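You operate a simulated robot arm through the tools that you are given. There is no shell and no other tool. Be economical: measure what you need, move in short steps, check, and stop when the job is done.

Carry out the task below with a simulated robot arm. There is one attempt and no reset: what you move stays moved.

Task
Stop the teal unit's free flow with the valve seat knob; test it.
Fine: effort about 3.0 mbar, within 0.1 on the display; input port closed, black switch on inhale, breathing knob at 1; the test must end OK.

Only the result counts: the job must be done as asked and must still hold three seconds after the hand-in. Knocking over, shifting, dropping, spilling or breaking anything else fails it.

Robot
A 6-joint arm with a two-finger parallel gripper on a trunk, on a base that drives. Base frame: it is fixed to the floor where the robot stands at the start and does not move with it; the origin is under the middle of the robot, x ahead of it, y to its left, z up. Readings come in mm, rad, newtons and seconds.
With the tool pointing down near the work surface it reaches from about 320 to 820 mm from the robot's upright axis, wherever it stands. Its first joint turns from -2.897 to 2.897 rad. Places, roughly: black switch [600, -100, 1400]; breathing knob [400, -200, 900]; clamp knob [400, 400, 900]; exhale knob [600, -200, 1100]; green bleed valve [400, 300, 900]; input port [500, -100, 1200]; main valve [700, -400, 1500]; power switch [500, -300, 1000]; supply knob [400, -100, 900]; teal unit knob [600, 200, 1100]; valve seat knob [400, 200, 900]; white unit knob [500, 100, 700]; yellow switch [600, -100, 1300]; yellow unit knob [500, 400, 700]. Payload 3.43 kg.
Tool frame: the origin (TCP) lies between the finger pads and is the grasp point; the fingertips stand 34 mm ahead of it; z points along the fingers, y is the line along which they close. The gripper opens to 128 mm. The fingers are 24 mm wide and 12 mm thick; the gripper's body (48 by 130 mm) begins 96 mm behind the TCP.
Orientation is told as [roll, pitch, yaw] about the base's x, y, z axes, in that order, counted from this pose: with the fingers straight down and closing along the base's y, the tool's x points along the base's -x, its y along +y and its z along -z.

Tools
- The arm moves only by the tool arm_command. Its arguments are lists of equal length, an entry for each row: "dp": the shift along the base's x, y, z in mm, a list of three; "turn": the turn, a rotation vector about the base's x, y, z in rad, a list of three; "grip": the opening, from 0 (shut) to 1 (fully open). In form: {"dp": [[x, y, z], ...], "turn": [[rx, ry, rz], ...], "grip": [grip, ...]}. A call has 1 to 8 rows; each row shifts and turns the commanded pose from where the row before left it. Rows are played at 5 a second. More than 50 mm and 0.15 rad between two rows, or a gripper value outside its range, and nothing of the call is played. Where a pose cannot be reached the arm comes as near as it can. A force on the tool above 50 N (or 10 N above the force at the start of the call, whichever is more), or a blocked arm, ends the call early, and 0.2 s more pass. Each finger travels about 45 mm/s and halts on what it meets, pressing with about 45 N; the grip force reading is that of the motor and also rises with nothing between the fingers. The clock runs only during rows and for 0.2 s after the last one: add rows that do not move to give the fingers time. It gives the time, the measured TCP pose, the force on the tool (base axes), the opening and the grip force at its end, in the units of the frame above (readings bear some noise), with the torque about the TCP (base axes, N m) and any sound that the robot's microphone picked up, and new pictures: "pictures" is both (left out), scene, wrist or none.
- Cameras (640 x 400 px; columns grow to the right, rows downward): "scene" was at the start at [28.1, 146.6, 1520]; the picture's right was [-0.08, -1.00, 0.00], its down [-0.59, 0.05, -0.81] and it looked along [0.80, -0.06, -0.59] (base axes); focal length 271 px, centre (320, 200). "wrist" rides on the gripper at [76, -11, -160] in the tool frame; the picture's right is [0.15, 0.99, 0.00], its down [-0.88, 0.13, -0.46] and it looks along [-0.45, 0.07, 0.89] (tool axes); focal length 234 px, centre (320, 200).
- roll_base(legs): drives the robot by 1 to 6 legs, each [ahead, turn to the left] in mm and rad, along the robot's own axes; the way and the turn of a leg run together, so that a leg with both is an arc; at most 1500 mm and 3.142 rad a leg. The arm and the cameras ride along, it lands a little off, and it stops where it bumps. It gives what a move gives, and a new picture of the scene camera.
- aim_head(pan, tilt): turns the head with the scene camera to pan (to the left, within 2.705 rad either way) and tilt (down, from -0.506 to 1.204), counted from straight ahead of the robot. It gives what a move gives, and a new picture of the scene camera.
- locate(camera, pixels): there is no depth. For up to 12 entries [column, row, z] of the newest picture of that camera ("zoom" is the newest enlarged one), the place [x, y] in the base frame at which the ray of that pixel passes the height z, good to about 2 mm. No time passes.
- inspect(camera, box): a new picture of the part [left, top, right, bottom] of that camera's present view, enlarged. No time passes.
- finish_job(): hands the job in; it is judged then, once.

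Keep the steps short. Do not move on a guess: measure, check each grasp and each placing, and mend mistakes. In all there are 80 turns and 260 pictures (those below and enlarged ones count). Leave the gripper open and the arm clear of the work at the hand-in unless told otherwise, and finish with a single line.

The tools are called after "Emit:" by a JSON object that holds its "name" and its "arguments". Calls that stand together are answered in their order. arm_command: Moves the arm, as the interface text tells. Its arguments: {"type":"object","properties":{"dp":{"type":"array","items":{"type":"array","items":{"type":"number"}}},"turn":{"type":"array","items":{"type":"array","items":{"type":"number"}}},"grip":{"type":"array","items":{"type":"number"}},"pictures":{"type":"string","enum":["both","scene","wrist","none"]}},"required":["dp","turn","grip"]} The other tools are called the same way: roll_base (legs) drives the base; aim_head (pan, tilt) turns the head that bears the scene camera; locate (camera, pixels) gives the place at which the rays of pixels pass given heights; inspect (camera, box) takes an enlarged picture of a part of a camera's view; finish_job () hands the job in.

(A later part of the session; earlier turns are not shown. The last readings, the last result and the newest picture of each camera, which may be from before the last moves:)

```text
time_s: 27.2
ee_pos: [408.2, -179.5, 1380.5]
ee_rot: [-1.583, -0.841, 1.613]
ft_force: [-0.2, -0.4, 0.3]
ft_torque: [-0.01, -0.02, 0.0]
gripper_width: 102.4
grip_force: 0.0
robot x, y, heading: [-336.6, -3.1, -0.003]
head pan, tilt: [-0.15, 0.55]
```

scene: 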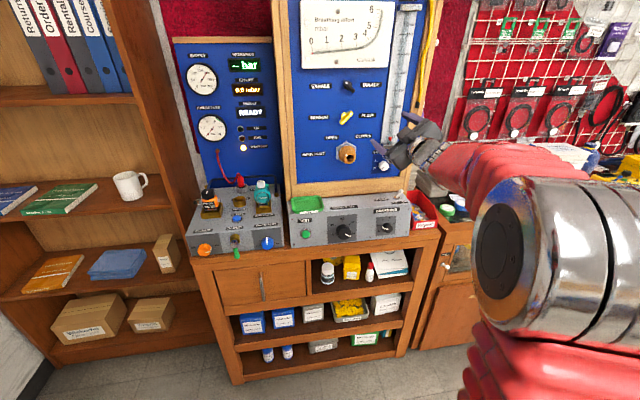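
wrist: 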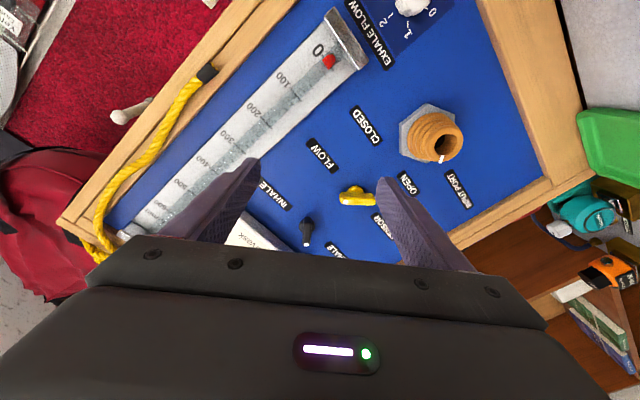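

Commands run from the reached pose. Now I'll move left to stand in front of the black switch.

Emit:
{"name": "arm_command", "arguments": {"dp": [[0, 33, 4], [0, 33, 4], [10, 33, 4], [20, 0, 0], [0, 0, 0]], "turn": [[0, 0, 0], [0, 0, 0], [0, 0, 0], [0, 0, 0], [0, 0, 0]], "grip": [0.7, 0.6, 0.5, 0.5, 0.5], "pictures": "both"}}

```text
time_s: 28.4
ee_pos: [438.6, -79.5, 1394.0]
ee_rot: [-1.582, -0.842, 1.611]
ft_force: [0.5, 0.1, 0.1]
ft_torque: [-0.05, 0.0, -0.02]
gripper_width: 64.0
grip_force: 0.2
robot x, y, heading: [-335.7, -1.0, -0.005]
head pan, tilt: [-0.15, 0.55]
```

scene: 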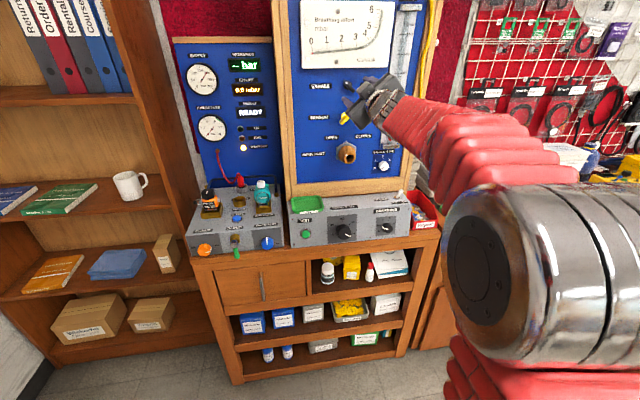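
wrist: 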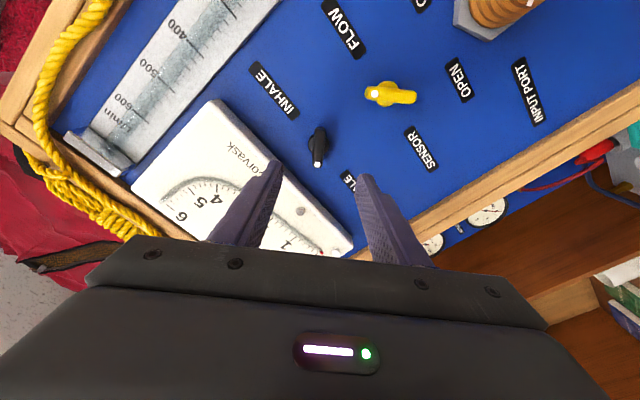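

Reachable, and the switch bar at (317,148) lies between the fingers, squared to them. I'll enlarge it and measure.

Emit:
{"name": "inspect", "arguments": {"camera": "wrist", "box": [240, 90, 400, 210]}}

Emit:
{"name": "locate", "arguments": {"camera": "wrist", "pixels": [[317, 150, 1380], [317, 150, 1390], [317, 150, 1400], [380, 95, 1295], [380, 95, 1305]]}}

```text
3.33 times, centred on (320, 150) of wrist
```

zoom: 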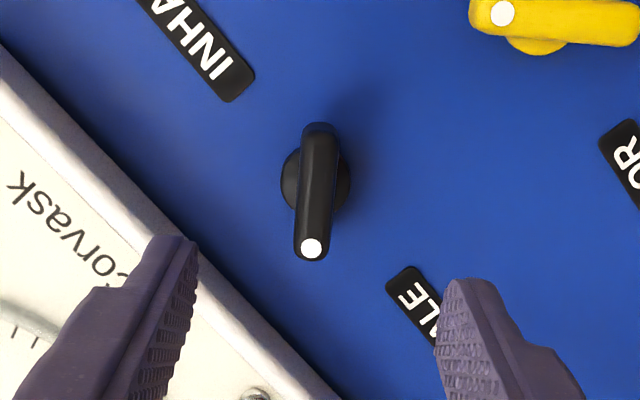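

```text
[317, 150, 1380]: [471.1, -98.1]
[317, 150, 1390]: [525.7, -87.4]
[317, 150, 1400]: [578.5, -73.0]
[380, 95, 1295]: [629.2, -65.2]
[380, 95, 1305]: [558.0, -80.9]
```

The bar's middle is near (546,-81,1394). The fingers are lined up; I'll narrow them to about 38 mm (to miss the gauge box) and go ahead 80 mm.

Emit:
{"name": "arm_command", "arguments": {"dp": [[0, 0, 0], [0, -1, 0], [40, 0, 0], [40, 0, 0], [0, 0, 0]], "turn": [[0, 0, 0], [0, 0, 0], [0, 0, 0], [0, 0, 0], [0, 0, 0]], "grip": [0.4, 0.3, 0.3, 0.3, 0.3], "pictures": "wrist"}}

Emit:
{"name": "inspect", "arguments": {"camera": "wrist", "box": [240, 90, 400, 210]}}

```text
time_s: 29.6
ee_pos: [521.9, -79.5, 1393.9]
ee_rot: [-1.582, -0.841, 1.614]
ft_force: [-0.4, -0.2, -0.3]
ft_torque: [-0.01, 0.0, 0.01]
gripper_width: 38.4
grip_force: 0.0
robot x, y, heading: [-338.9, -1.5, -0.003]
head pan, tilt: [-0.15, 0.55]
```

wrist: 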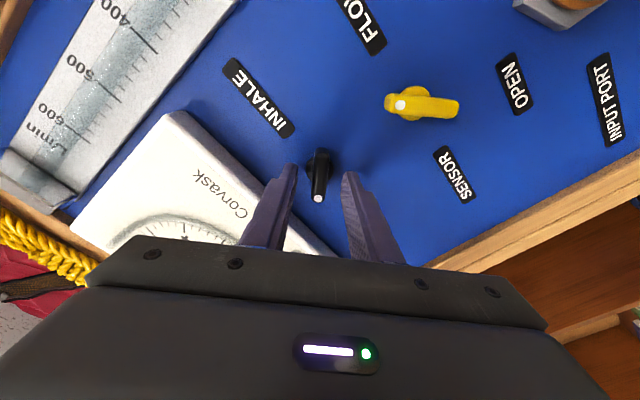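

```text
3.33 times, centred on (320, 150) of wrist
```

zoom: 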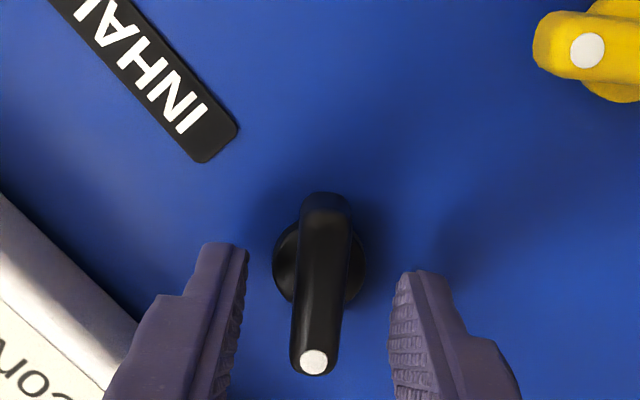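

The bar's front is about level with the fingertips. I'll go 12 mm deeper and close on it.

Emit:
{"name": "arm_command", "arguments": {"dp": [[12, 0, 0], [0, 0, 0], [0, 0, 0], [0, 0, 0], [0, 0, 0]], "turn": [[0, 0, 0], [0, 0, 0], [0, 0, 0], [0, 0, 0], [0, 0, 0]], "grip": [0.3, 0.2, 0.1, 0.02, 0.02], "pictures": "wrist"}}

Emit:
{"name": "inspect", "arguments": {"camera": "wrist", "box": [240, 90, 400, 210]}}

```text
time_s: 30.8
ee_pos: [533.7, -80.1, 1393.9]
ee_rot: [-1.582, -0.84, 1.614]
ft_force: [0.8, 4.1, -2.2]
ft_torque: [0.0, -0.88, -0.4]
gripper_width: 13.0
grip_force: 45.3
robot x, y, heading: [-333.9, -5.7, -0.004]
head pan, tilt: [-0.15, 0.55]
```

wrist: 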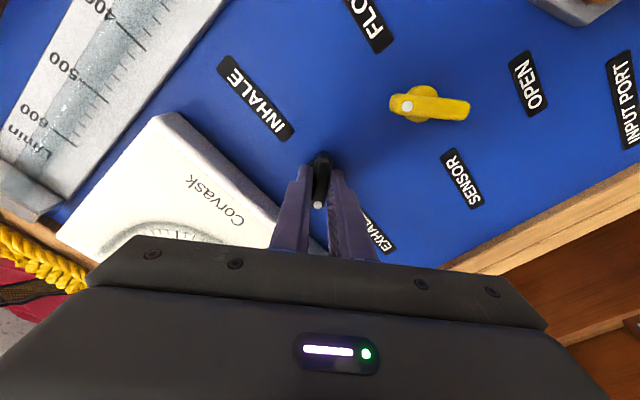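

```text
3.33 times, centred on (320, 150) of wrist
```

zoom: 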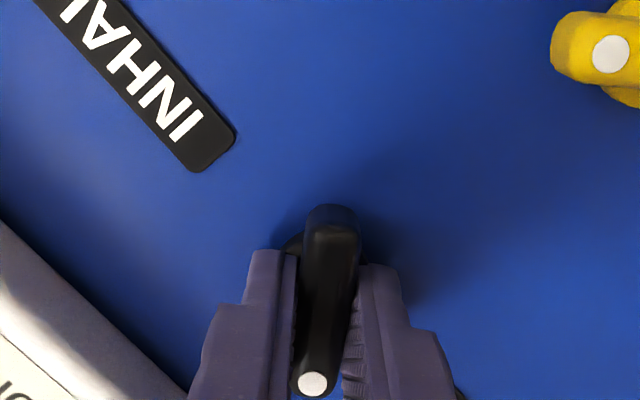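

Gripped at 13 mm. I'll turn 0.78 rad clockwise and look.

Emit:
{"name": "arm_command", "arguments": {"dp": [[0, 0, 0], [0, 0, 0], [0, 0, 0], [0, 0, 0], [0, 0, 0], [0, 0, 0], [0, 0, 0]], "turn": [[0.13, 0, 0], [0.13, 0, 0], [0.13, 0, 0], [0.13, 0, 0], [0.13, 0, 0], [0.13, 0, 0], [0, 0, 0]], "grip": [0.02, 0.02, 0.02, 0.02, 0.02, 0.02, 0.02], "pictures": "wrist"}}

```text
time_s: 32.4
ee_pos: [533.7, -82.2, 1395.6]
ee_rot: [2.09, -1.508, -2.074]
ft_force: [37.1, -9.4, 24.2]
ft_torque: [0.02, -0.45, -1.16]
gripper_width: 13.2
grip_force: 44.4
robot x, y, heading: [-335.4, -2.8, -0.003]
head pan, tilt: [-0.15, 0.55]
```

wrist: 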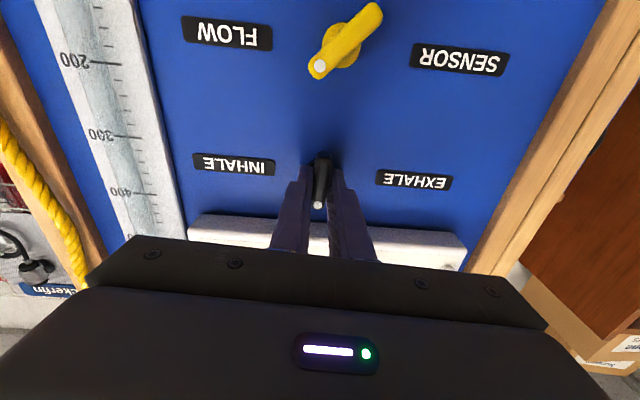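

It turns along (bar upright now). The force (37,-9,24) says the pivot is a bit further in and up, so I ease that way while turning on.

Emit:
{"name": "arm_command", "arguments": {"dp": [[2, -0.5, 1.5], [1, 0, 0.5], [0, 0, 0], [0, 0, 0], [0, 0, 0], [0, 0, 0], [0, 0, 0], [0, 0, 0]], "turn": [[0, 0, 0], [0.13, 0, 0], [0.13, 0, 0], [0.13, 0, 0], [0.13, 0, 0], [0.13, 0, 0], [0.13, 0, 0], [0, 0, 0]], "grip": [0.02, 0.02, 0.02, 0.02, 0.02, 0.02, 0.02, 0.02], "pictures": "wrist"}}

```text
time_s: 34.2
ee_pos: [535.2, -84.1, 1394.9]
ee_rot: [1.611, -0.74, -1.611]
ft_force: [-35.5, -15.8, -23.3]
ft_torque: [-1.13, 1.24, -0.88]
gripper_width: 13.5
grip_force: 44.9
robot x, y, heading: [-334.7, -4.0, -0.004]
head pan, tilt: [-0.15, 0.55]
```

wrist: 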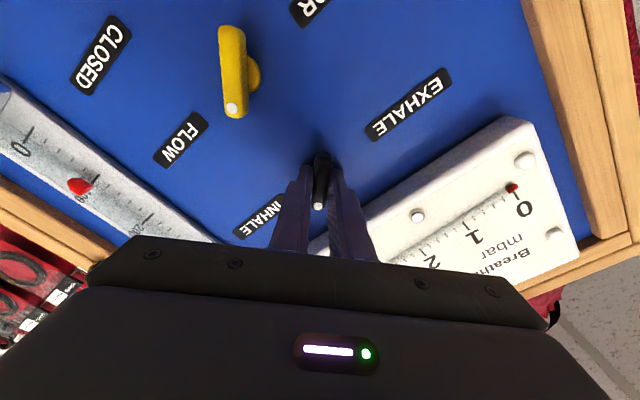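

The dot is toward INHALE and torque rose to −1.1 N·m, probably its end stop. I'll release and back out.

Emit:
{"name": "arm_command", "arguments": {"dp": [[0, 0, 0], [0, 0, 0], [0, 0, 0], [0, 0, 0]], "turn": [[0, 0, 0], [0, 0, 0], [0, 0, 0], [0, 0, 0]], "grip": [0.1, 0.2, 0.3, 0.3], "pictures": "none"}}

Emit:
{"name": "arm_command", "arguments": {"dp": [[-40, 0, 0], [-40, 0, 0], [-30, 0, 0], [0, 0, 0]], "turn": [[0, 0, 0], [0, 0, 0], [0, 0, 0], [0, 0, 0]], "grip": [0.3, 0.3, 0.3, 0.3], "pictures": "wrist"}}

Emit:
{"name": "inspect", "arguments": {"camera": "wrist", "box": [200, 60, 420, 220]}}

```text
time_s: 35.2
ee_pos: [534.5, -81.7, 1396.4]
ee_rot: [1.618, -0.74, -1.609]
ft_force: [-4.6, 2.2, 4.7]
ft_torque: [-0.01, -0.01, 0.0]
gripper_width: 35.7
grip_force: 0.1
robot x, y, heading: [-337.2, -1.6, -0.003]
head pan, tilt: [-0.15, 0.55]
```

```text
time_s: 36.2
ee_pos: [423.4, -80.8, 1394.9]
ee_rot: [1.615, -0.738, -1.608]
ft_force: [0.7, -0.8, 0.5]
ft_torque: [0.01, 0.03, 0.02]
gripper_width: 38.4
grip_force: 0.0
robot x, y, heading: [-340.1, -3.8, -0.005]
head pan, tilt: [-0.15, 0.55]
```

wrist: 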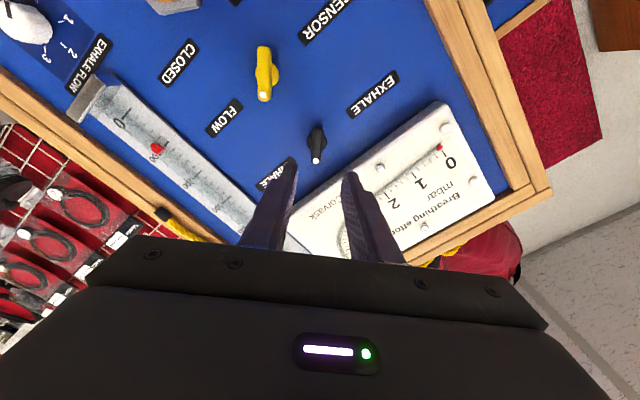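

```text
2.50 times, centred on (310, 140) of wrist
```

zoom: 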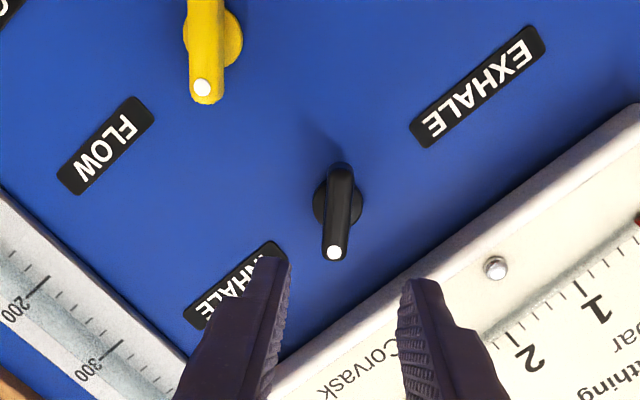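

The black switch now matches the yellow at its right-hand stop: INHALE. Next the port: I'll lower to z 1186 and roll back to about −0.2 rad, opening wider.

Emit:
{"name": "arm_command", "arguments": {"dp": [[0, 1, -35], [0, 1, -35], [0, 1, -35], [0, 1, -35], [0, 0, -35], [0, 0, -34], [0, 0, 0]], "turn": [[-0.14, 0, 0], [-0.14, 0, 0], [-0.14, 0, 0], [-0.14, 0, 0], [-0.14, 0, 0], [-0.14, 0, 0], [-0.14, 0, 0]], "grip": [0.4, 0.5, 0.6, 0.7, 0.75, 0.75, 0.75], "pictures": "both"}}

Emit:
{"name": "inspect", "arguments": {"camera": "wrist", "box": [220, 80, 420, 220]}}

```text
time_s: 37.8
ee_pos: [425.1, -85.5, 1190.6]
ee_rot: [-1.714, -1.422, 1.745]
ft_force: [0.3, -0.7, 0.0]
ft_torque: [-0.02, 0.03, 0.05]
gripper_width: 96.1
grip_force: 0.0
out of reach, approached as far as the arm can: row 7
robot x, y, heading: [-333.3, -8.3, 0.002]
head pan, tilt: [-0.15, 0.55]
```

scene: 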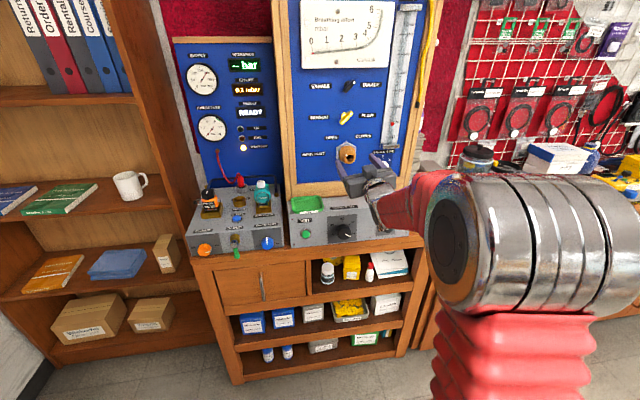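
wrist: 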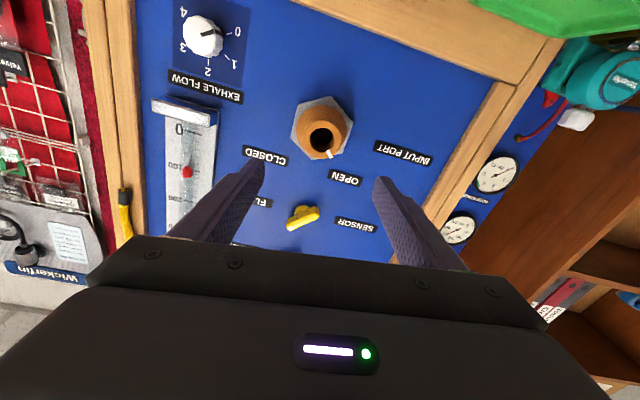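

```text
2.86 times, centred on (320, 150) of wrist
```

zoom: 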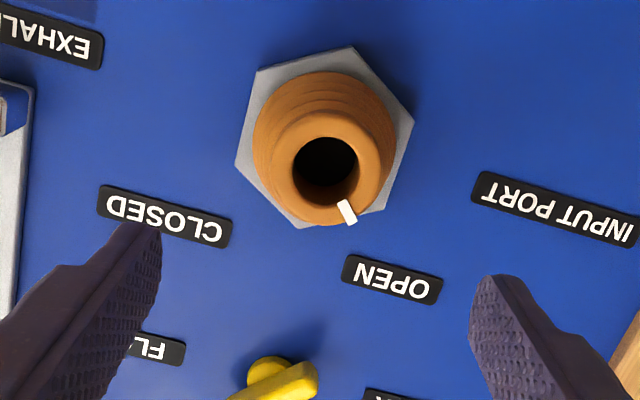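

The mark is 40–45° left of upright: OPEN. I'll measure the port's front (wrist (321.5,159.5)) against the scene view (346,153).

Emit:
{"name": "locate", "arguments": {"camera": "wrist", "pixels": [[321.5, 159.5, 1180], [321.5, 159.5, 1190], [321.5, 159.5, 1200]]}}

Emit:
{"name": "inspect", "arguments": {"camera": "scene", "box": [300, 90, 400, 190]}}

Emit:
{"name": "inspect", "arguments": {"camera": "scene", "box": [170, 40, 290, 160]}}

```text
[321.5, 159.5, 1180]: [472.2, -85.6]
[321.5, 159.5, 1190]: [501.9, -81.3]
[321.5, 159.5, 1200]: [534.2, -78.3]
```

```text
4.00 times, centred on (350, 140) of scene
```

zoom: 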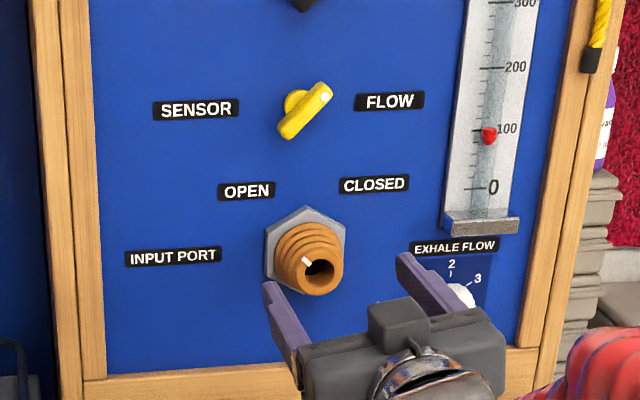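

```text
3.33 times, centred on (230, 100) of scene
```

zoom: 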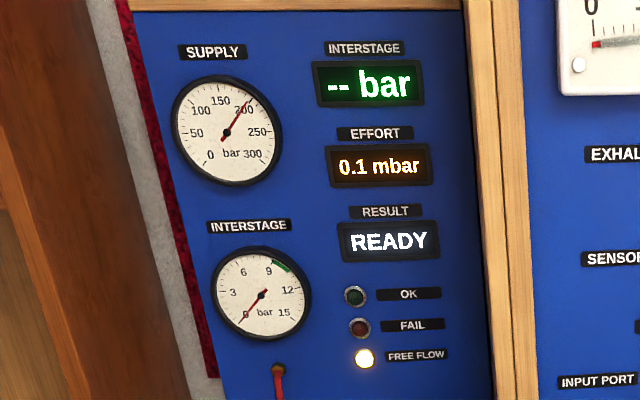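

Effort now reads 0.1 mbar, so the switch took effect. I'll locate the port's front in the scene view at (349.5,157).

Emit:
{"name": "locate", "arguments": {"camera": "scene", "pixels": [[349.5, 157, 1180], [349.5, 157, 1190], [349.5, 157, 1200]]}}

```text
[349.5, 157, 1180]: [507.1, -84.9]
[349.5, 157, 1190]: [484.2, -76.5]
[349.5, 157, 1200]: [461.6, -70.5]
```

The port's front is at (492,-81,1187). I'll line up and go in so the tips reach about 28 mm behind its front.

Emit:
{"name": "arm_command", "arguments": {"dp": [[0, 4, -4], [30, 0, 0], [30, 0, 0], [0, 0, 0]], "turn": [[0.05, 0, 0], [0.05, 0, 0], [0, 0, 0], [0, 0, 0]], "grip": [0.75, 0.75, 0.75, 0.75], "pictures": "wrist"}}

Emit:
{"name": "inspect", "arguments": {"camera": "wrist", "box": [220, 80, 420, 220]}}

```text
time_s: 38.8
ee_pos: [484.9, -82.7, 1186.6]
ee_rot: [-2.068, -1.516, 2.087]
ft_force: [0.5, -0.5, 0.2]
ft_torque: [0.01, -0.02, -0.02]
gripper_width: 96.1
grip_force: 0.0
robot x, y, heading: [-336.4, -8.1, 0.004]
head pan, tilt: [-0.15, 0.55]
```

wrist: 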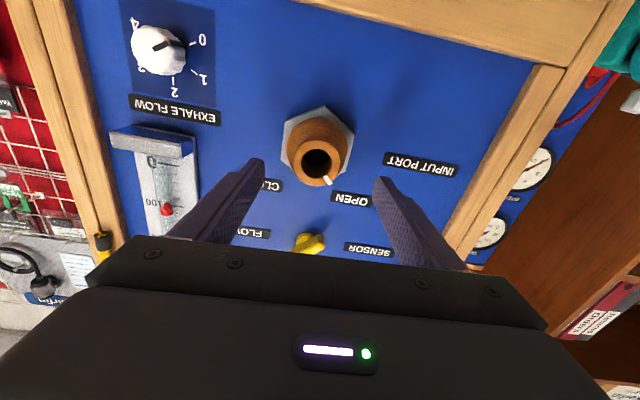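

```text
2.86 times, centred on (320, 150) of wrist
```

zoom: 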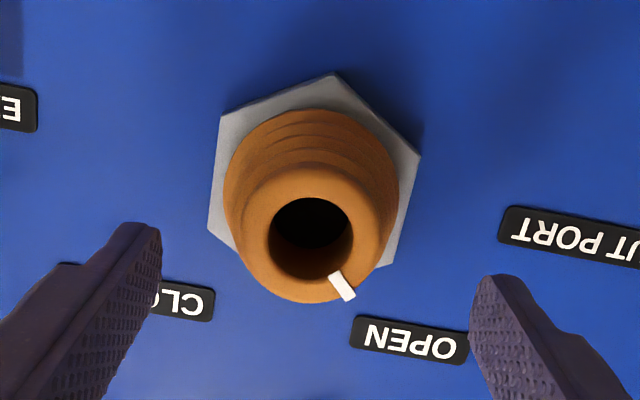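

The size and row of the port suggest its front is deeper than I thought. I'll re-measure from this view.

Emit:
{"name": "locate", "arguments": {"camera": "wrist", "pixels": [[316.5, 162, 1180], [316.5, 162, 1190], [316.5, 162, 1200], [334, 181, 1190], [334, 181, 1200], [334, 181, 1210]]}}

Emit:
{"name": "inspect", "arguments": {"camera": "scene", "box": [310, 130, 390, 180]}}

```text
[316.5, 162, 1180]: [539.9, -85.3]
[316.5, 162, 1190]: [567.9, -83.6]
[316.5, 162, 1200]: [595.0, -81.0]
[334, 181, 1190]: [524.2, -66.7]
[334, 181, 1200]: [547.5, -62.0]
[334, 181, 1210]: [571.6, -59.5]
```

```text
8.00 times, centred on (350, 155) of scene
```

zoom: 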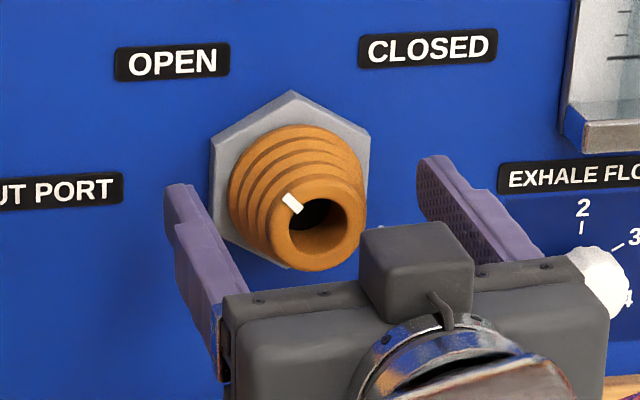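

Comparing the port with the fingertips in both views, its front is about level with the tips but 13 mm lower and 3–4 mm to −y. I'll shift accordingly (without advancing) and check.

Emit:
{"name": "arm_command", "arguments": {"dp": [[0, -3, -7], [0, 0, -6], [0, 0, 0]], "turn": [[0, 0, 0], [0, 0, 0], [0, 0, 0]], "grip": [0.75, 0.75, 0.75], "pictures": "both"}}

Emit:
{"name": "inspect", "arguments": {"camera": "wrist", "box": [220, 80, 420, 220]}}

Emit:
{"name": "inspect", "arguments": {"camera": "scene", "box": [310, 130, 390, 180]}}

```text
time_s: 39.6
ee_pos: [486.5, -85.9, 1171.7]
ee_rot: [-2.06, -1.515, 2.076]
ft_force: [-0.8, -0.2, 0.3]
ft_torque: [0.01, -0.04, 0.01]
gripper_width: 95.8
grip_force: 0.0
robot x, y, heading: [-337.6, -2.0, -0.002]
head pan, tilt: [-0.15, 0.55]
```

scene: 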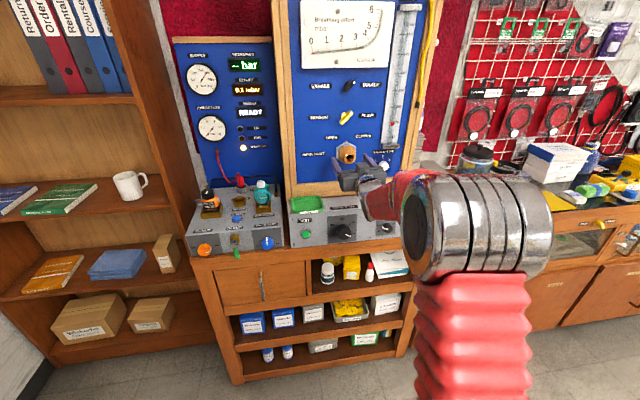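
wrist: 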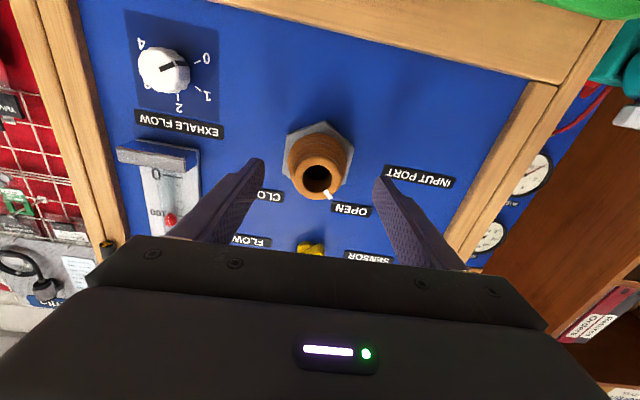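

```text
2.86 times, centred on (320, 150) of wrist
```

zoom: 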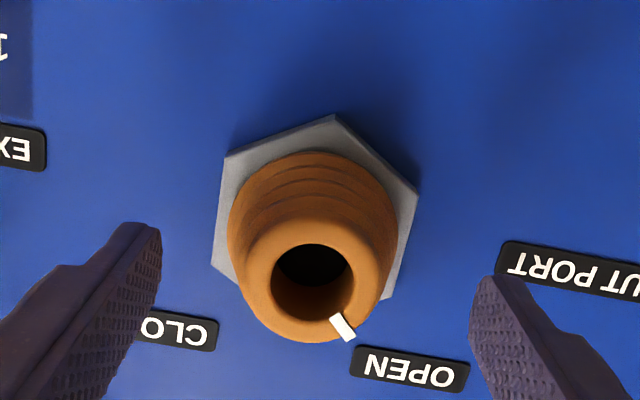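

```text
8.00 times, centred on (350, 155) of scene
```

zoom: 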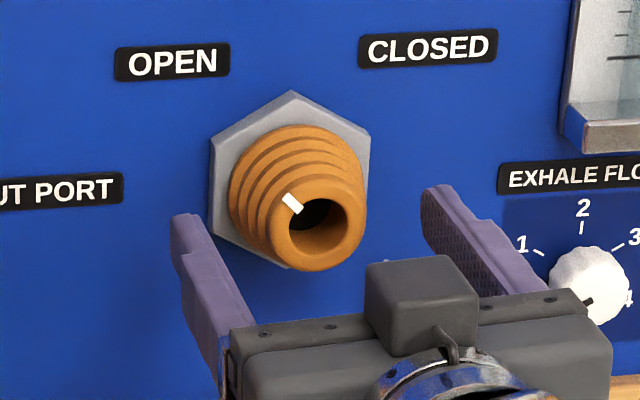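

Now the port's front sits at (317,178), centred between the tips. I'll go in 25 mm and check before closing.

Emit:
{"name": "arm_command", "arguments": {"dp": [[13, 0, 0], [12, 0, 0], [0, 0, 0]], "turn": [[0, 0, 0], [0, 0, 0], [0, 0, 0]], "grip": [0.75, 0.7, 0.6], "pictures": "wrist"}}

Emit:
{"name": "inspect", "arguments": {"camera": "wrist", "box": [220, 80, 420, 220]}}

```text
time_s: 40.4
ee_pos: [510.6, -84.5, 1173.5]
ee_rot: [-2.066, -1.516, 2.083]
ft_force: [1.2, 0.3, -1.2]
ft_torque: [-0.01, 0.02, -0.01]
gripper_width: 76.7
grip_force: 0.1
robot x, y, heading: [-336.3, -4.9, 0.005]
head pan, tilt: [-0.15, 0.55]
```

wrist: 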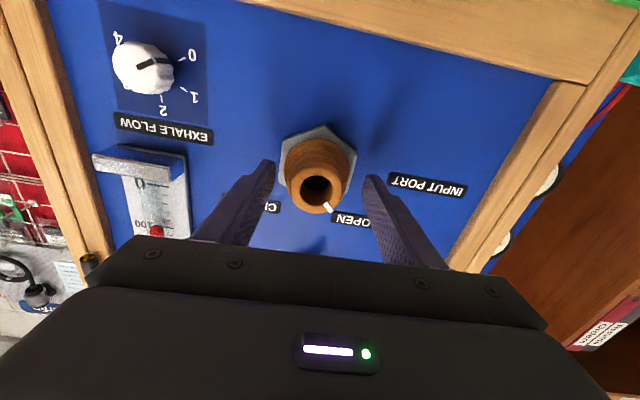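

```text
2.86 times, centred on (320, 150) of wrist
```

zoom: 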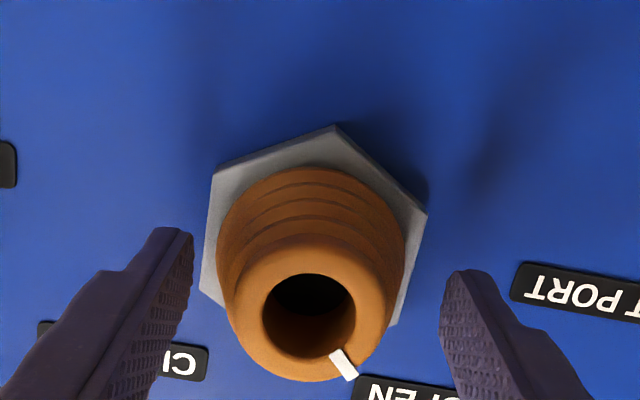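

The port's front is now level with the TCP and the barrel lies between the pads, about 3 mm to −y. I'll shift 2 mm and close.

Emit:
{"name": "arm_command", "arguments": {"dp": [[4, -2, 0], [0, 0, 0], [0, 0, 0], [0, 0, 0], [0, 0, 0]], "turn": [[0, 0, 0], [0, 0, 0], [0, 0, 0], [0, 0, 0], [0, 0, 0]], "grip": [0.55, 0.45, 0.35, 0.3, 0.3], "pictures": "wrist"}}

```text
time_s: 41.6
ee_pos: [514.4, -86.8, 1174.7]
ee_rot: [-2.075, -1.517, 2.093]
ft_force: [6.2, -12.5, 0.6]
ft_torque: [0.0, -0.06, -0.66]
gripper_width: 55.0
grip_force: 45.2
robot x, y, heading: [-332.8, -5.3, -0.001]
head pan, tilt: [-0.15, 0.55]
```

wrist: 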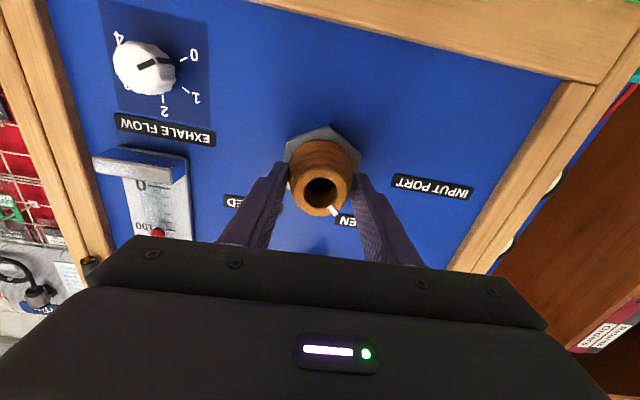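

Gripped at 55 mm. I'll turn clockwise 0.78 rad and check.

Emit:
{"name": "arm_command", "arguments": {"dp": [[0, -0.5, 0], [0, 0, 0], [0, 0, 0], [0, 0, 0], [0, 0, 0], [0, 0, 0], [0, 0, 0]], "turn": [[0.13, 0, 0], [0.13, 0, 0], [0.13, 0, 0], [0.13, 0, 0], [0.13, 0, 0], [0.13, 0, 0], [0, 0, 0]], "grip": [0.3, 0.3, 0.3, 0.3, 0.3, 0.3, 0.3], "pictures": "wrist"}}

```text
time_s: 43.2
ee_pos: [515.5, -89.0, 1174.2]
ee_rot: [1.613, -0.843, -1.592]
ft_force: [-17.9, 32.0, -8.8]
ft_torque: [-0.06, -0.23, 1.9]
gripper_width: 55.0
grip_force: 45.7
out of reach, approached as far as the arm can: row 5
robot x, y, heading: [-339.3, -2.8, -0.002]
head pan, tilt: [-0.15, 0.55]
```

wrist: 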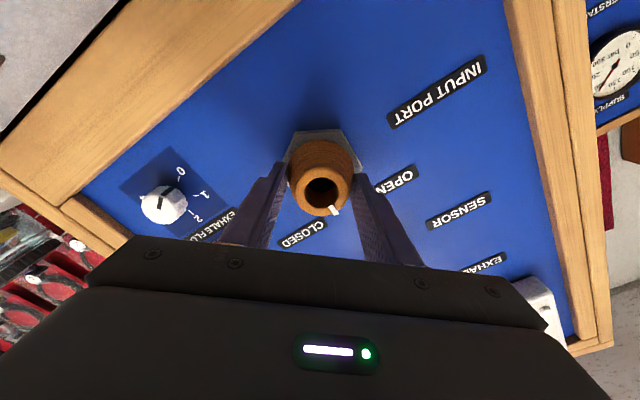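

The port turns with the tool; its mark is past the middle. I ease +1.5 mm in y and turn on by 0.4 rad.

Emit:
{"name": "arm_command", "arguments": {"dp": [[0, 1.5, 0], [0, 0, 0], [0, 0, 0], [0, 0, 0], [0, 0, 0]], "turn": [[0, 0, 0], [0.13, 0, 0], [0.13, 0, 0], [0.13, 0, 0], [0, 0, 0]], "grip": [0.3, 0.3, 0.3, 0.3, 0.3], "pictures": "wrist"}}

```text
time_s: 43.7
ee_pos: [515.2, -88.4, 1173.2]
ee_rot: [1.608, -0.77, -1.582]
ft_force: [-12.0, 4.7, 0.2]
ft_torque: [0.03, -0.36, 0.66]
gripper_width: 55.1
grip_force: 45.3
out of reach, approached as far as the arm can: row 1
robot x, y, heading: [-336.1, -5.3, 0.001]
head pan, tilt: [-0.15, 0.55]
stopped in row 2: the force on the tool passed its limit at 52 N (the readings are from after the stop); the commanded pose is now the measured one
```

wrist: 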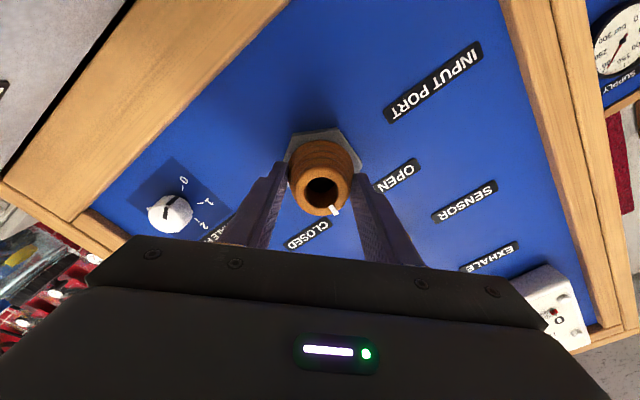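

A reach limit again near roll 0.8. I'll release, roll back with the fingers open around the port, and regrip.

Emit:
{"name": "arm_command", "arguments": {"dp": [[0, 0, 0], [0, 0, 0], [0, 0, 0], [0, 0, 0], [0, 0, 0], [0, 0, 0], [0, 0, 0], [0, 0, 0]], "turn": [[0, 0, 0], [0, 0, 0], [-0.14, 0, 0], [-0.14, 0, 0], [-0.14, 0, 0], [-0.14, 0, 0], [-0.14, 0, 0], [-0.1, 0, 0]], "grip": [0.5, 0.6, 0.6, 0.6, 0.6, 0.6, 0.6, 0.6], "pictures": "wrist"}}

Emit:
{"name": "inspect", "arguments": {"camera": "wrist", "box": [220, 80, 420, 220]}}

```text
time_s: 45.5
ee_pos: [516.6, -89.5, 1173.1]
ee_rot: [-3.041, -1.563, 3.066]
ft_force: [-0.1, 0.2, 0.2]
ft_torque: [0.03, -0.01, 0.03]
gripper_width: 76.9
grip_force: 0.2
robot x, y, heading: [-339.5, -5.1, -0.002]
head pan, tilt: [-0.15, 0.55]
```

wrist: 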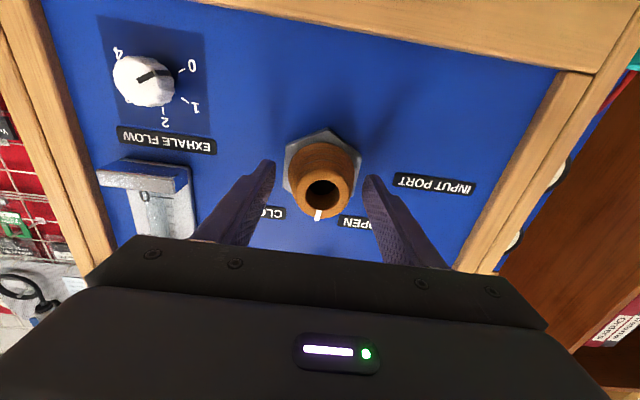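

```text
2.86 times, centred on (320, 150) of wrist
```

zoom: 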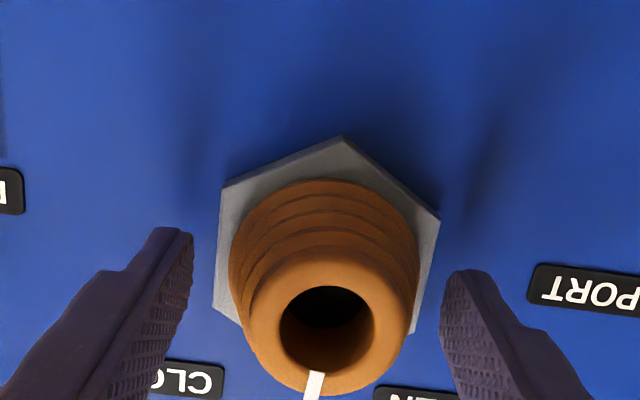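

The mark is upright now. I'll grip again and turn another 0.75 rad.

Emit:
{"name": "arm_command", "arguments": {"dp": [[0, 1, 0], [0, 0, 0], [0, 0, 0], [0, 0, 0]], "turn": [[-0.05, 0, 0], [0, 0, 0], [0, 0, 0], [0, 0, 0]], "grip": [0.5, 0.4, 0.3, 0.3], "pictures": "none"}}

Emit:
{"name": "arm_command", "arguments": {"dp": [[0, 0, 0], [0, 0, 0], [0, 0, 0], [0, 0, 0], [0, 0, 0], [0, 0, 0], [0, 0, 0]], "turn": [[0.13, 0, 0], [0.13, 0, 0], [0.13, 0, 0], [0.13, 0, 0], [0.13, 0, 0], [0.12, 0, 0], [0, 0, 0]], "grip": [0.3, 0.3, 0.3, 0.3, 0.3, 0.3, 0.3], "pictures": "wrist"}}

```text
time_s: 46.5
ee_pos: [515.4, -87.3, 1172.4]
ee_rot: [-1.736, -1.52, 1.763]
ft_force: [-2.0, 6.8, -0.1]
ft_torque: [0.01, -0.01, 0.3]
gripper_width: 55.4
grip_force: 45.3
robot x, y, heading: [-335.7, -2.7, -0.001]
head pan, tilt: [-0.15, 0.55]
```

```text
time_s: 48.1
ee_pos: [516.2, -86.5, 1171.7]
ee_rot: [1.607, -0.85, -1.583]
ft_force: [8.4, 12.3, -3.6]
ft_torque: [-1.2, -0.03, 0.59]
gripper_width: 55.4
grip_force: 45.0
robot x, y, heading: [-339.4, -4.3, -0.0]
head pan, tilt: [-0.15, 0.55]
```

wrist: 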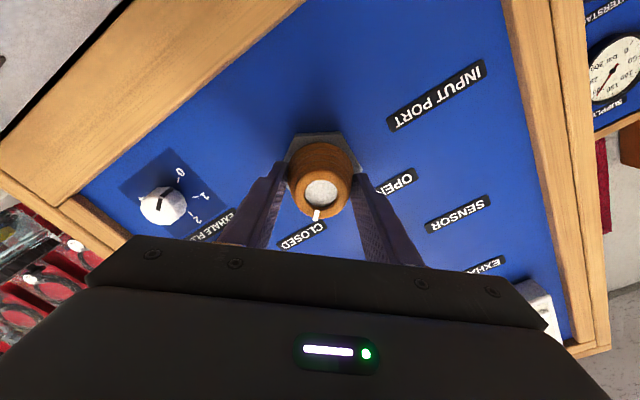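

The bore is now shut by a disc and the torque shows the stop: CLOSED. I'll release and back out, then view both.

Emit:
{"name": "arm_command", "arguments": {"dp": [[0, 0, 0], [0, 0, 0], [0, 0, 0], [0, 0, 0], [-35, 0, 0], [-40, 0, 0], [-40, 0, 0], [0, 0, 0]], "turn": [[0, 0, 0], [0, 0, 0], [0, 0, 0], [0, 0, 0], [-0.1, 0, 0], [-0.14, 0, 0], [-0.14, 0, 0], [-0.14, 0, 0]], "grip": [0.4, 0.5, 0.6, 0.7, 0.7, 0.7, 0.7, 0.7], "pictures": "both"}}

Emit:
{"name": "inspect", "arguments": {"camera": "scene", "box": [280, 70, 420, 190]}}

Emit:
{"name": "inspect", "arguments": {"camera": "scene", "box": [170, 40, 290, 160]}}

```text
time_s: 49.9
ee_pos: [399.4, -87.6, 1173.8]
ee_rot: [1.646, -1.371, -1.619]
ft_force: [-0.4, 0.2, -0.6]
ft_torque: [-0.01, -0.01, -0.01]
gripper_width: 89.5
grip_force: 0.0
robot x, y, heading: [-338.7, -4.8, -0.0]
head pan, tilt: [-0.15, 0.55]
```

scene: 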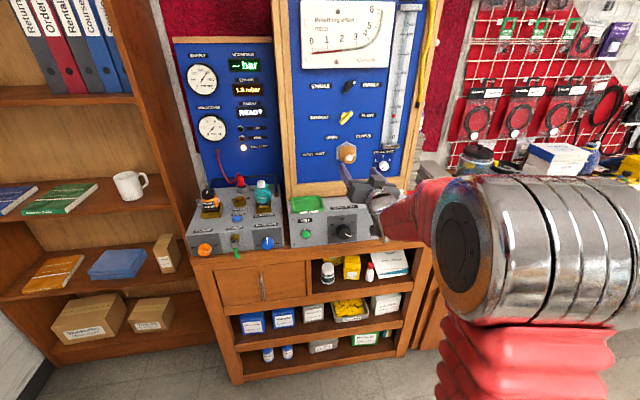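
wrist: 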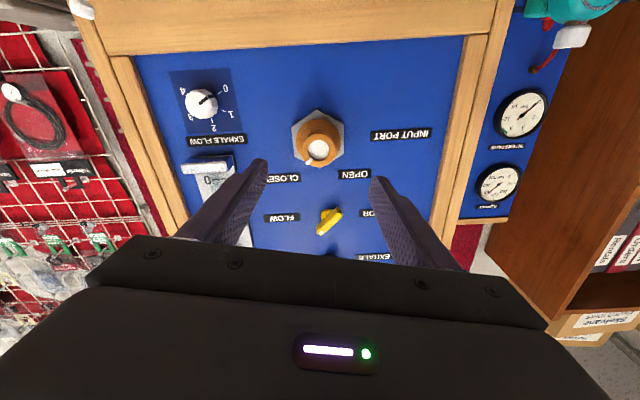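

```text
3.33 times, centred on (350, 130) of scene
```

zoom: 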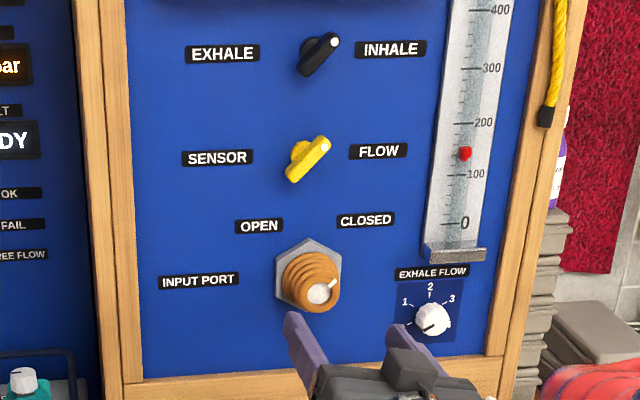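

```text
3.33 times, centred on (230, 100) of scene
```

zoom: 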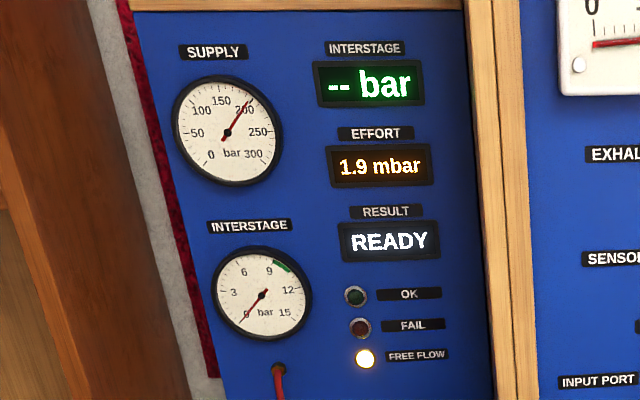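

Black at INHALE, port CLOSED; the effort now reads 1.9 mbar with free flow lit. Next to the valve seat knob: back, left and down in free space.

Emit:
{"name": "arm_command", "arguments": {"dp": [[-30, 30, 0], [-30, 38, 0], [0, 48, 0], [0, 48, 0], [0, 48, 0], [0, 48, 0], [0, 40, -20], [0, 0, -20]], "turn": [[-0.05, 0, 0], [-0.05, 0, 0], [-0.05, 0, 0], [-0.05, 0, 0], [0, 0, 0], [0, 0, 0], [0, 0, 0], [0, 0, 0]], "grip": [0.6, 0.5, 0.5, 0.5, 0.5, 0.5, 0.5, 0.5], "pictures": "none"}}

Emit:
{"name": "arm_command", "arguments": {"dp": [[0, 0, -40], [0, 0, -40], [0, 0, -40], [0, 0, -40], [0, 0, -40], [0, 0, 0]], "turn": [[0, 0, 0], [0, 0, 0], [0, 0, 0], [0, 0, 0], [0, 0, 0], [0, 0, 0]], "grip": [0.5, 0.5, 0.5, 0.5, 0.5, 0.5], "pictures": "both"}}

```text
time_s: 51.7
ee_pos: [325.0, -58.5, 1155.0]
ee_rot: [2.873, -1.562, -2.83]
ft_force: [0.2, -0.5, -0.1]
ft_torque: [-0.02, 0.04, -0.02]
gripper_width: 64.2
grip_force: 0.1
out of reach, approached as far as the arm can: row 1, 2, 3, 4, 5, 6, 7, 8
robot x, y, heading: [-334.5, -7.3, 0.0]
head pan, tilt: [-0.15, 0.55]
```

```text
time_s: 53.1
ee_pos: [332.0, -92.0, 976.7]
ee_rot: [1.672, -1.532, -1.641]
ft_force: [0.3, -0.2, 0.9]
ft_torque: [-0.04, 0.0, 0.0]
gripper_width: 64.1
grip_force: 0.0
out of reach, approached as far as the arm can: row 1, 2, 3, 4, 5
robot x, y, heading: [-338.7, -5.9, -0.002]
head pan, tilt: [-0.15, 0.55]
```

scene: 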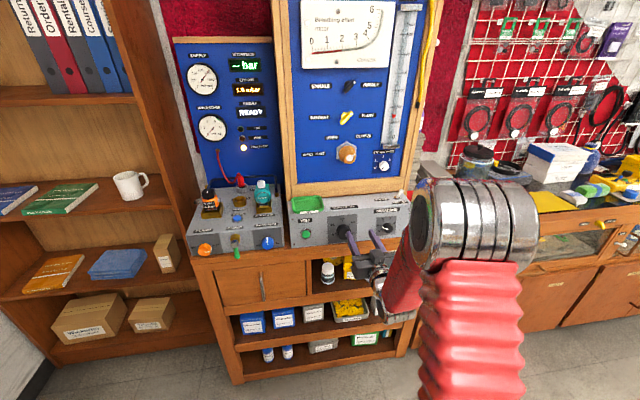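
wrist: 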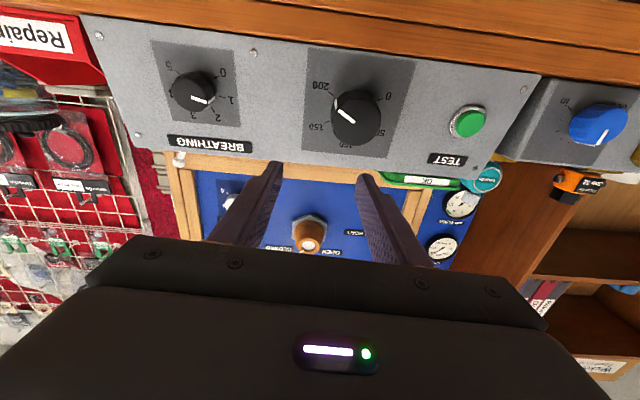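

The wrist can't point +x at the robot's left side. Instead I'll shift the robot ~415 mm left: turn right 1.0, back 493, turn left 1.0, ahead 230.

Emit:
{"name": "roll_base", "arguments": {"legs": [[0, -1.0], [-493, 0], [0, 1.0], [200, 0]]}}

```text
time_s: 65.6
ee_pos: [271.4, 312.9, 977.7]
ee_rot: [1.631, -1.531, -1.588]
ft_force: [-0.5, 0.6, -0.2]
ft_torque: [-0.04, 0.03, 0.0]
gripper_width: 64.1
grip_force: 0.1
robot x, y, heading: [-397.0, 391.6, -0.007]
head pan, tilt: [-0.15, 0.55]
```

scene: 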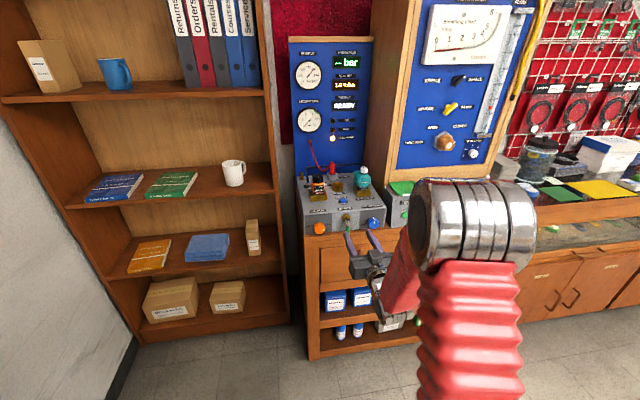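

Good: robot at (-397,392) and the display stays visible. Now I'll bring the tool in front of the valve seat knob: y 212, z 912, x 340.

Emit:
{"name": "arm_command", "arguments": {"dp": [[0, -40, -20], [0, -40, -25], [20, -21, -20], [40, 0, 0], [0, 0, 0]], "turn": [[0, 0, 0], [0, 0, 0], [0, 0, 0], [0, 0, 0], [0, 0, 0]], "grip": [0.6, 0.6, 0.6, 0.6, 0.6], "pictures": "both"}}

Emit:
{"name": "inspect", "arguments": {"camera": "wrist", "box": [220, 80, 420, 220]}}

Emit:
{"name": "inspect", "arguments": {"camera": "scene", "box": [290, 160, 410, 260]}}

```text
time_s: 66.8
ee_pos: [331.2, 210.1, 913.2]
ee_rot: [1.629, -1.53, -1.583]
ft_force: [0.2, -0.3, 0.2]
ft_torque: [0.01, 0.01, 0.04]
gripper_width: 76.7
grip_force: 0.2
robot x, y, heading: [-397.7, 397.5, -0.002]
head pan, tilt: [-0.15, 0.55]
```

scene: 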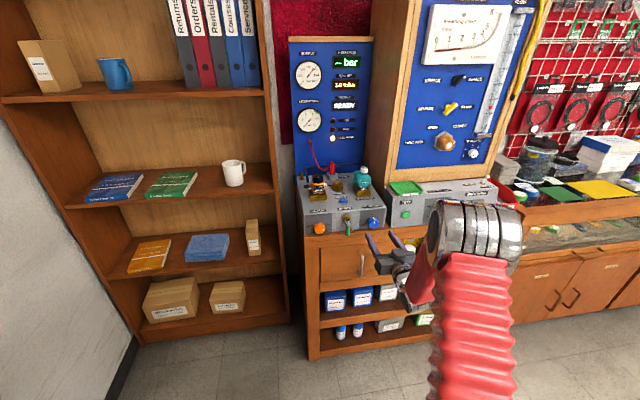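
wrist: 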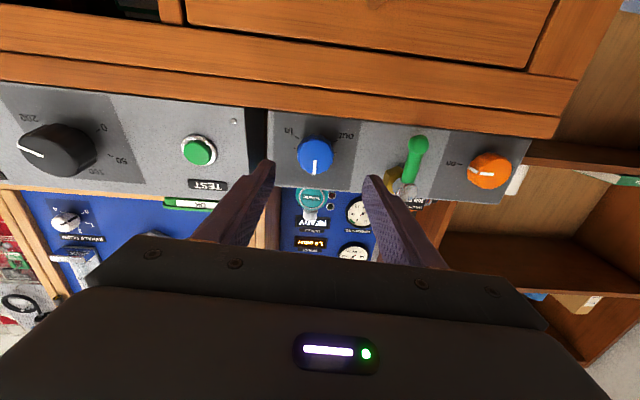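

```text
2.86 times, centred on (320, 150) of wrist
```

zoom: 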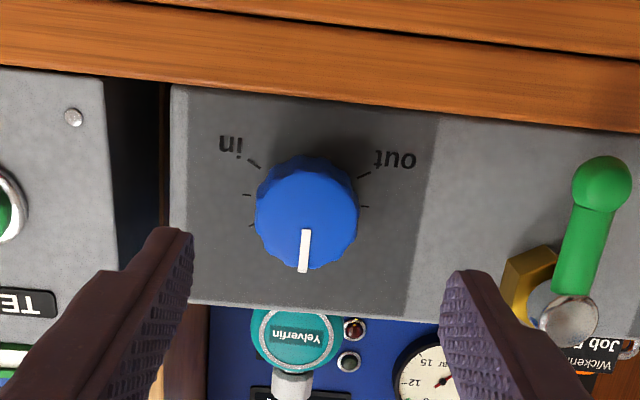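

```text
4.00 times, centred on (350, 210) of scene
```

zoom: 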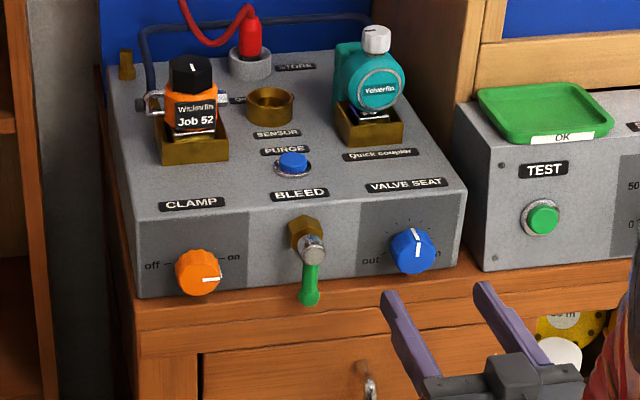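

The knob (314.7,157.7) is ahead, pointer straight up, "in" is clockwise. I'll measure it in both views.

Emit:
{"name": "locate", "arguments": {"camera": "wrist", "pixels": [[314.7, 157.7, 900], [314.7, 157.7, 910], [314.7, 157.7, 920]]}}

Emit:
{"name": "locate", "arguments": {"camera": "scene", "pixels": [[373.5, 222.5, 900], [373.5, 222.5, 910], [373.5, 222.5, 920]]}}

Emit:
{"name": "inspect", "arguments": {"camera": "scene", "box": [280, 30, 380, 160]}}

```text
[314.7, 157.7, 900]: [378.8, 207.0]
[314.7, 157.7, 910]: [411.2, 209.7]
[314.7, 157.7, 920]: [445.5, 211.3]
```

```text
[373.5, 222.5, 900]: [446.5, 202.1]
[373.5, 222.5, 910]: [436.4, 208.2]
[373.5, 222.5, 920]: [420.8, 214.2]
```

```text
3.08 times, centred on (330, 95) of scene
```

zoom: 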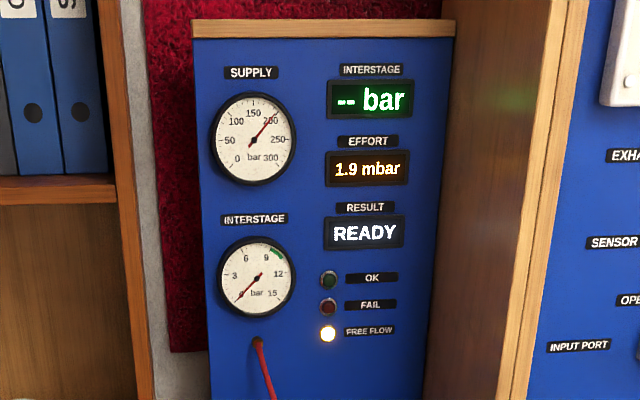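

The knob front is near (428,210,915). I'll advance 75 mm with the fingers around it and check.

Emit:
{"name": "arm_command", "arguments": {"dp": [[40, 0, 1], [35, 0, 1], [0, 0, 0]], "turn": [[0, 0, 0], [0, 0, 0], [0, 0, 0]], "grip": [0.6, 0.55, 0.5], "pictures": "wrist"}}

Emit:
{"name": "inspect", "arguments": {"camera": "wrist", "box": [220, 80, 420, 220]}}

```text
time_s: 67.6
ee_pos: [405.8, 210.6, 913.2]
ee_rot: [1.613, -1.529, -1.568]
ft_force: [-1.0, -0.1, 0.2]
ft_torque: [0.0, 0.0, 0.0]
gripper_width: 63.9
grip_force: 0.3
robot x, y, heading: [-396.0, 392.8, -0.005]
head pan, tilt: [-0.15, 0.55]
```

wrist: 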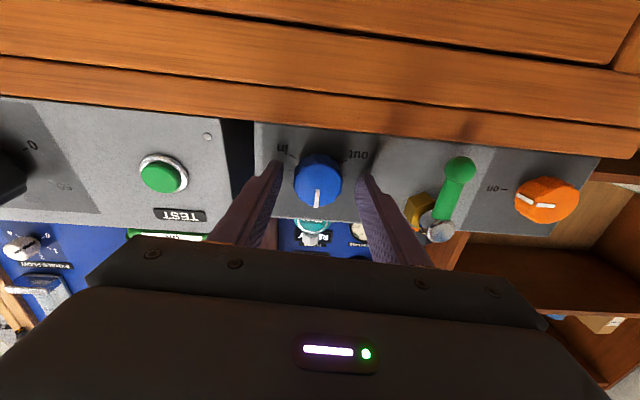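

```text
2.86 times, centred on (320, 150) of wrist
```

zoom: 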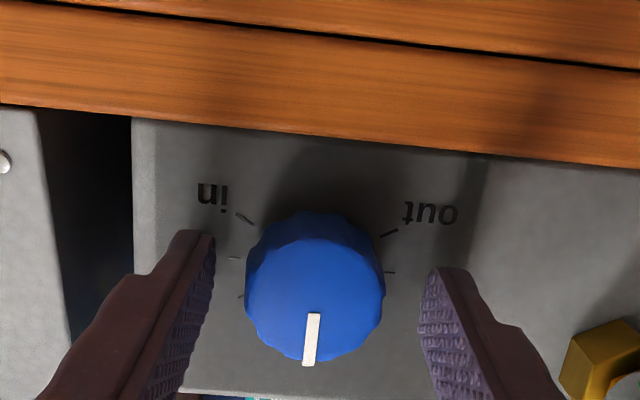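

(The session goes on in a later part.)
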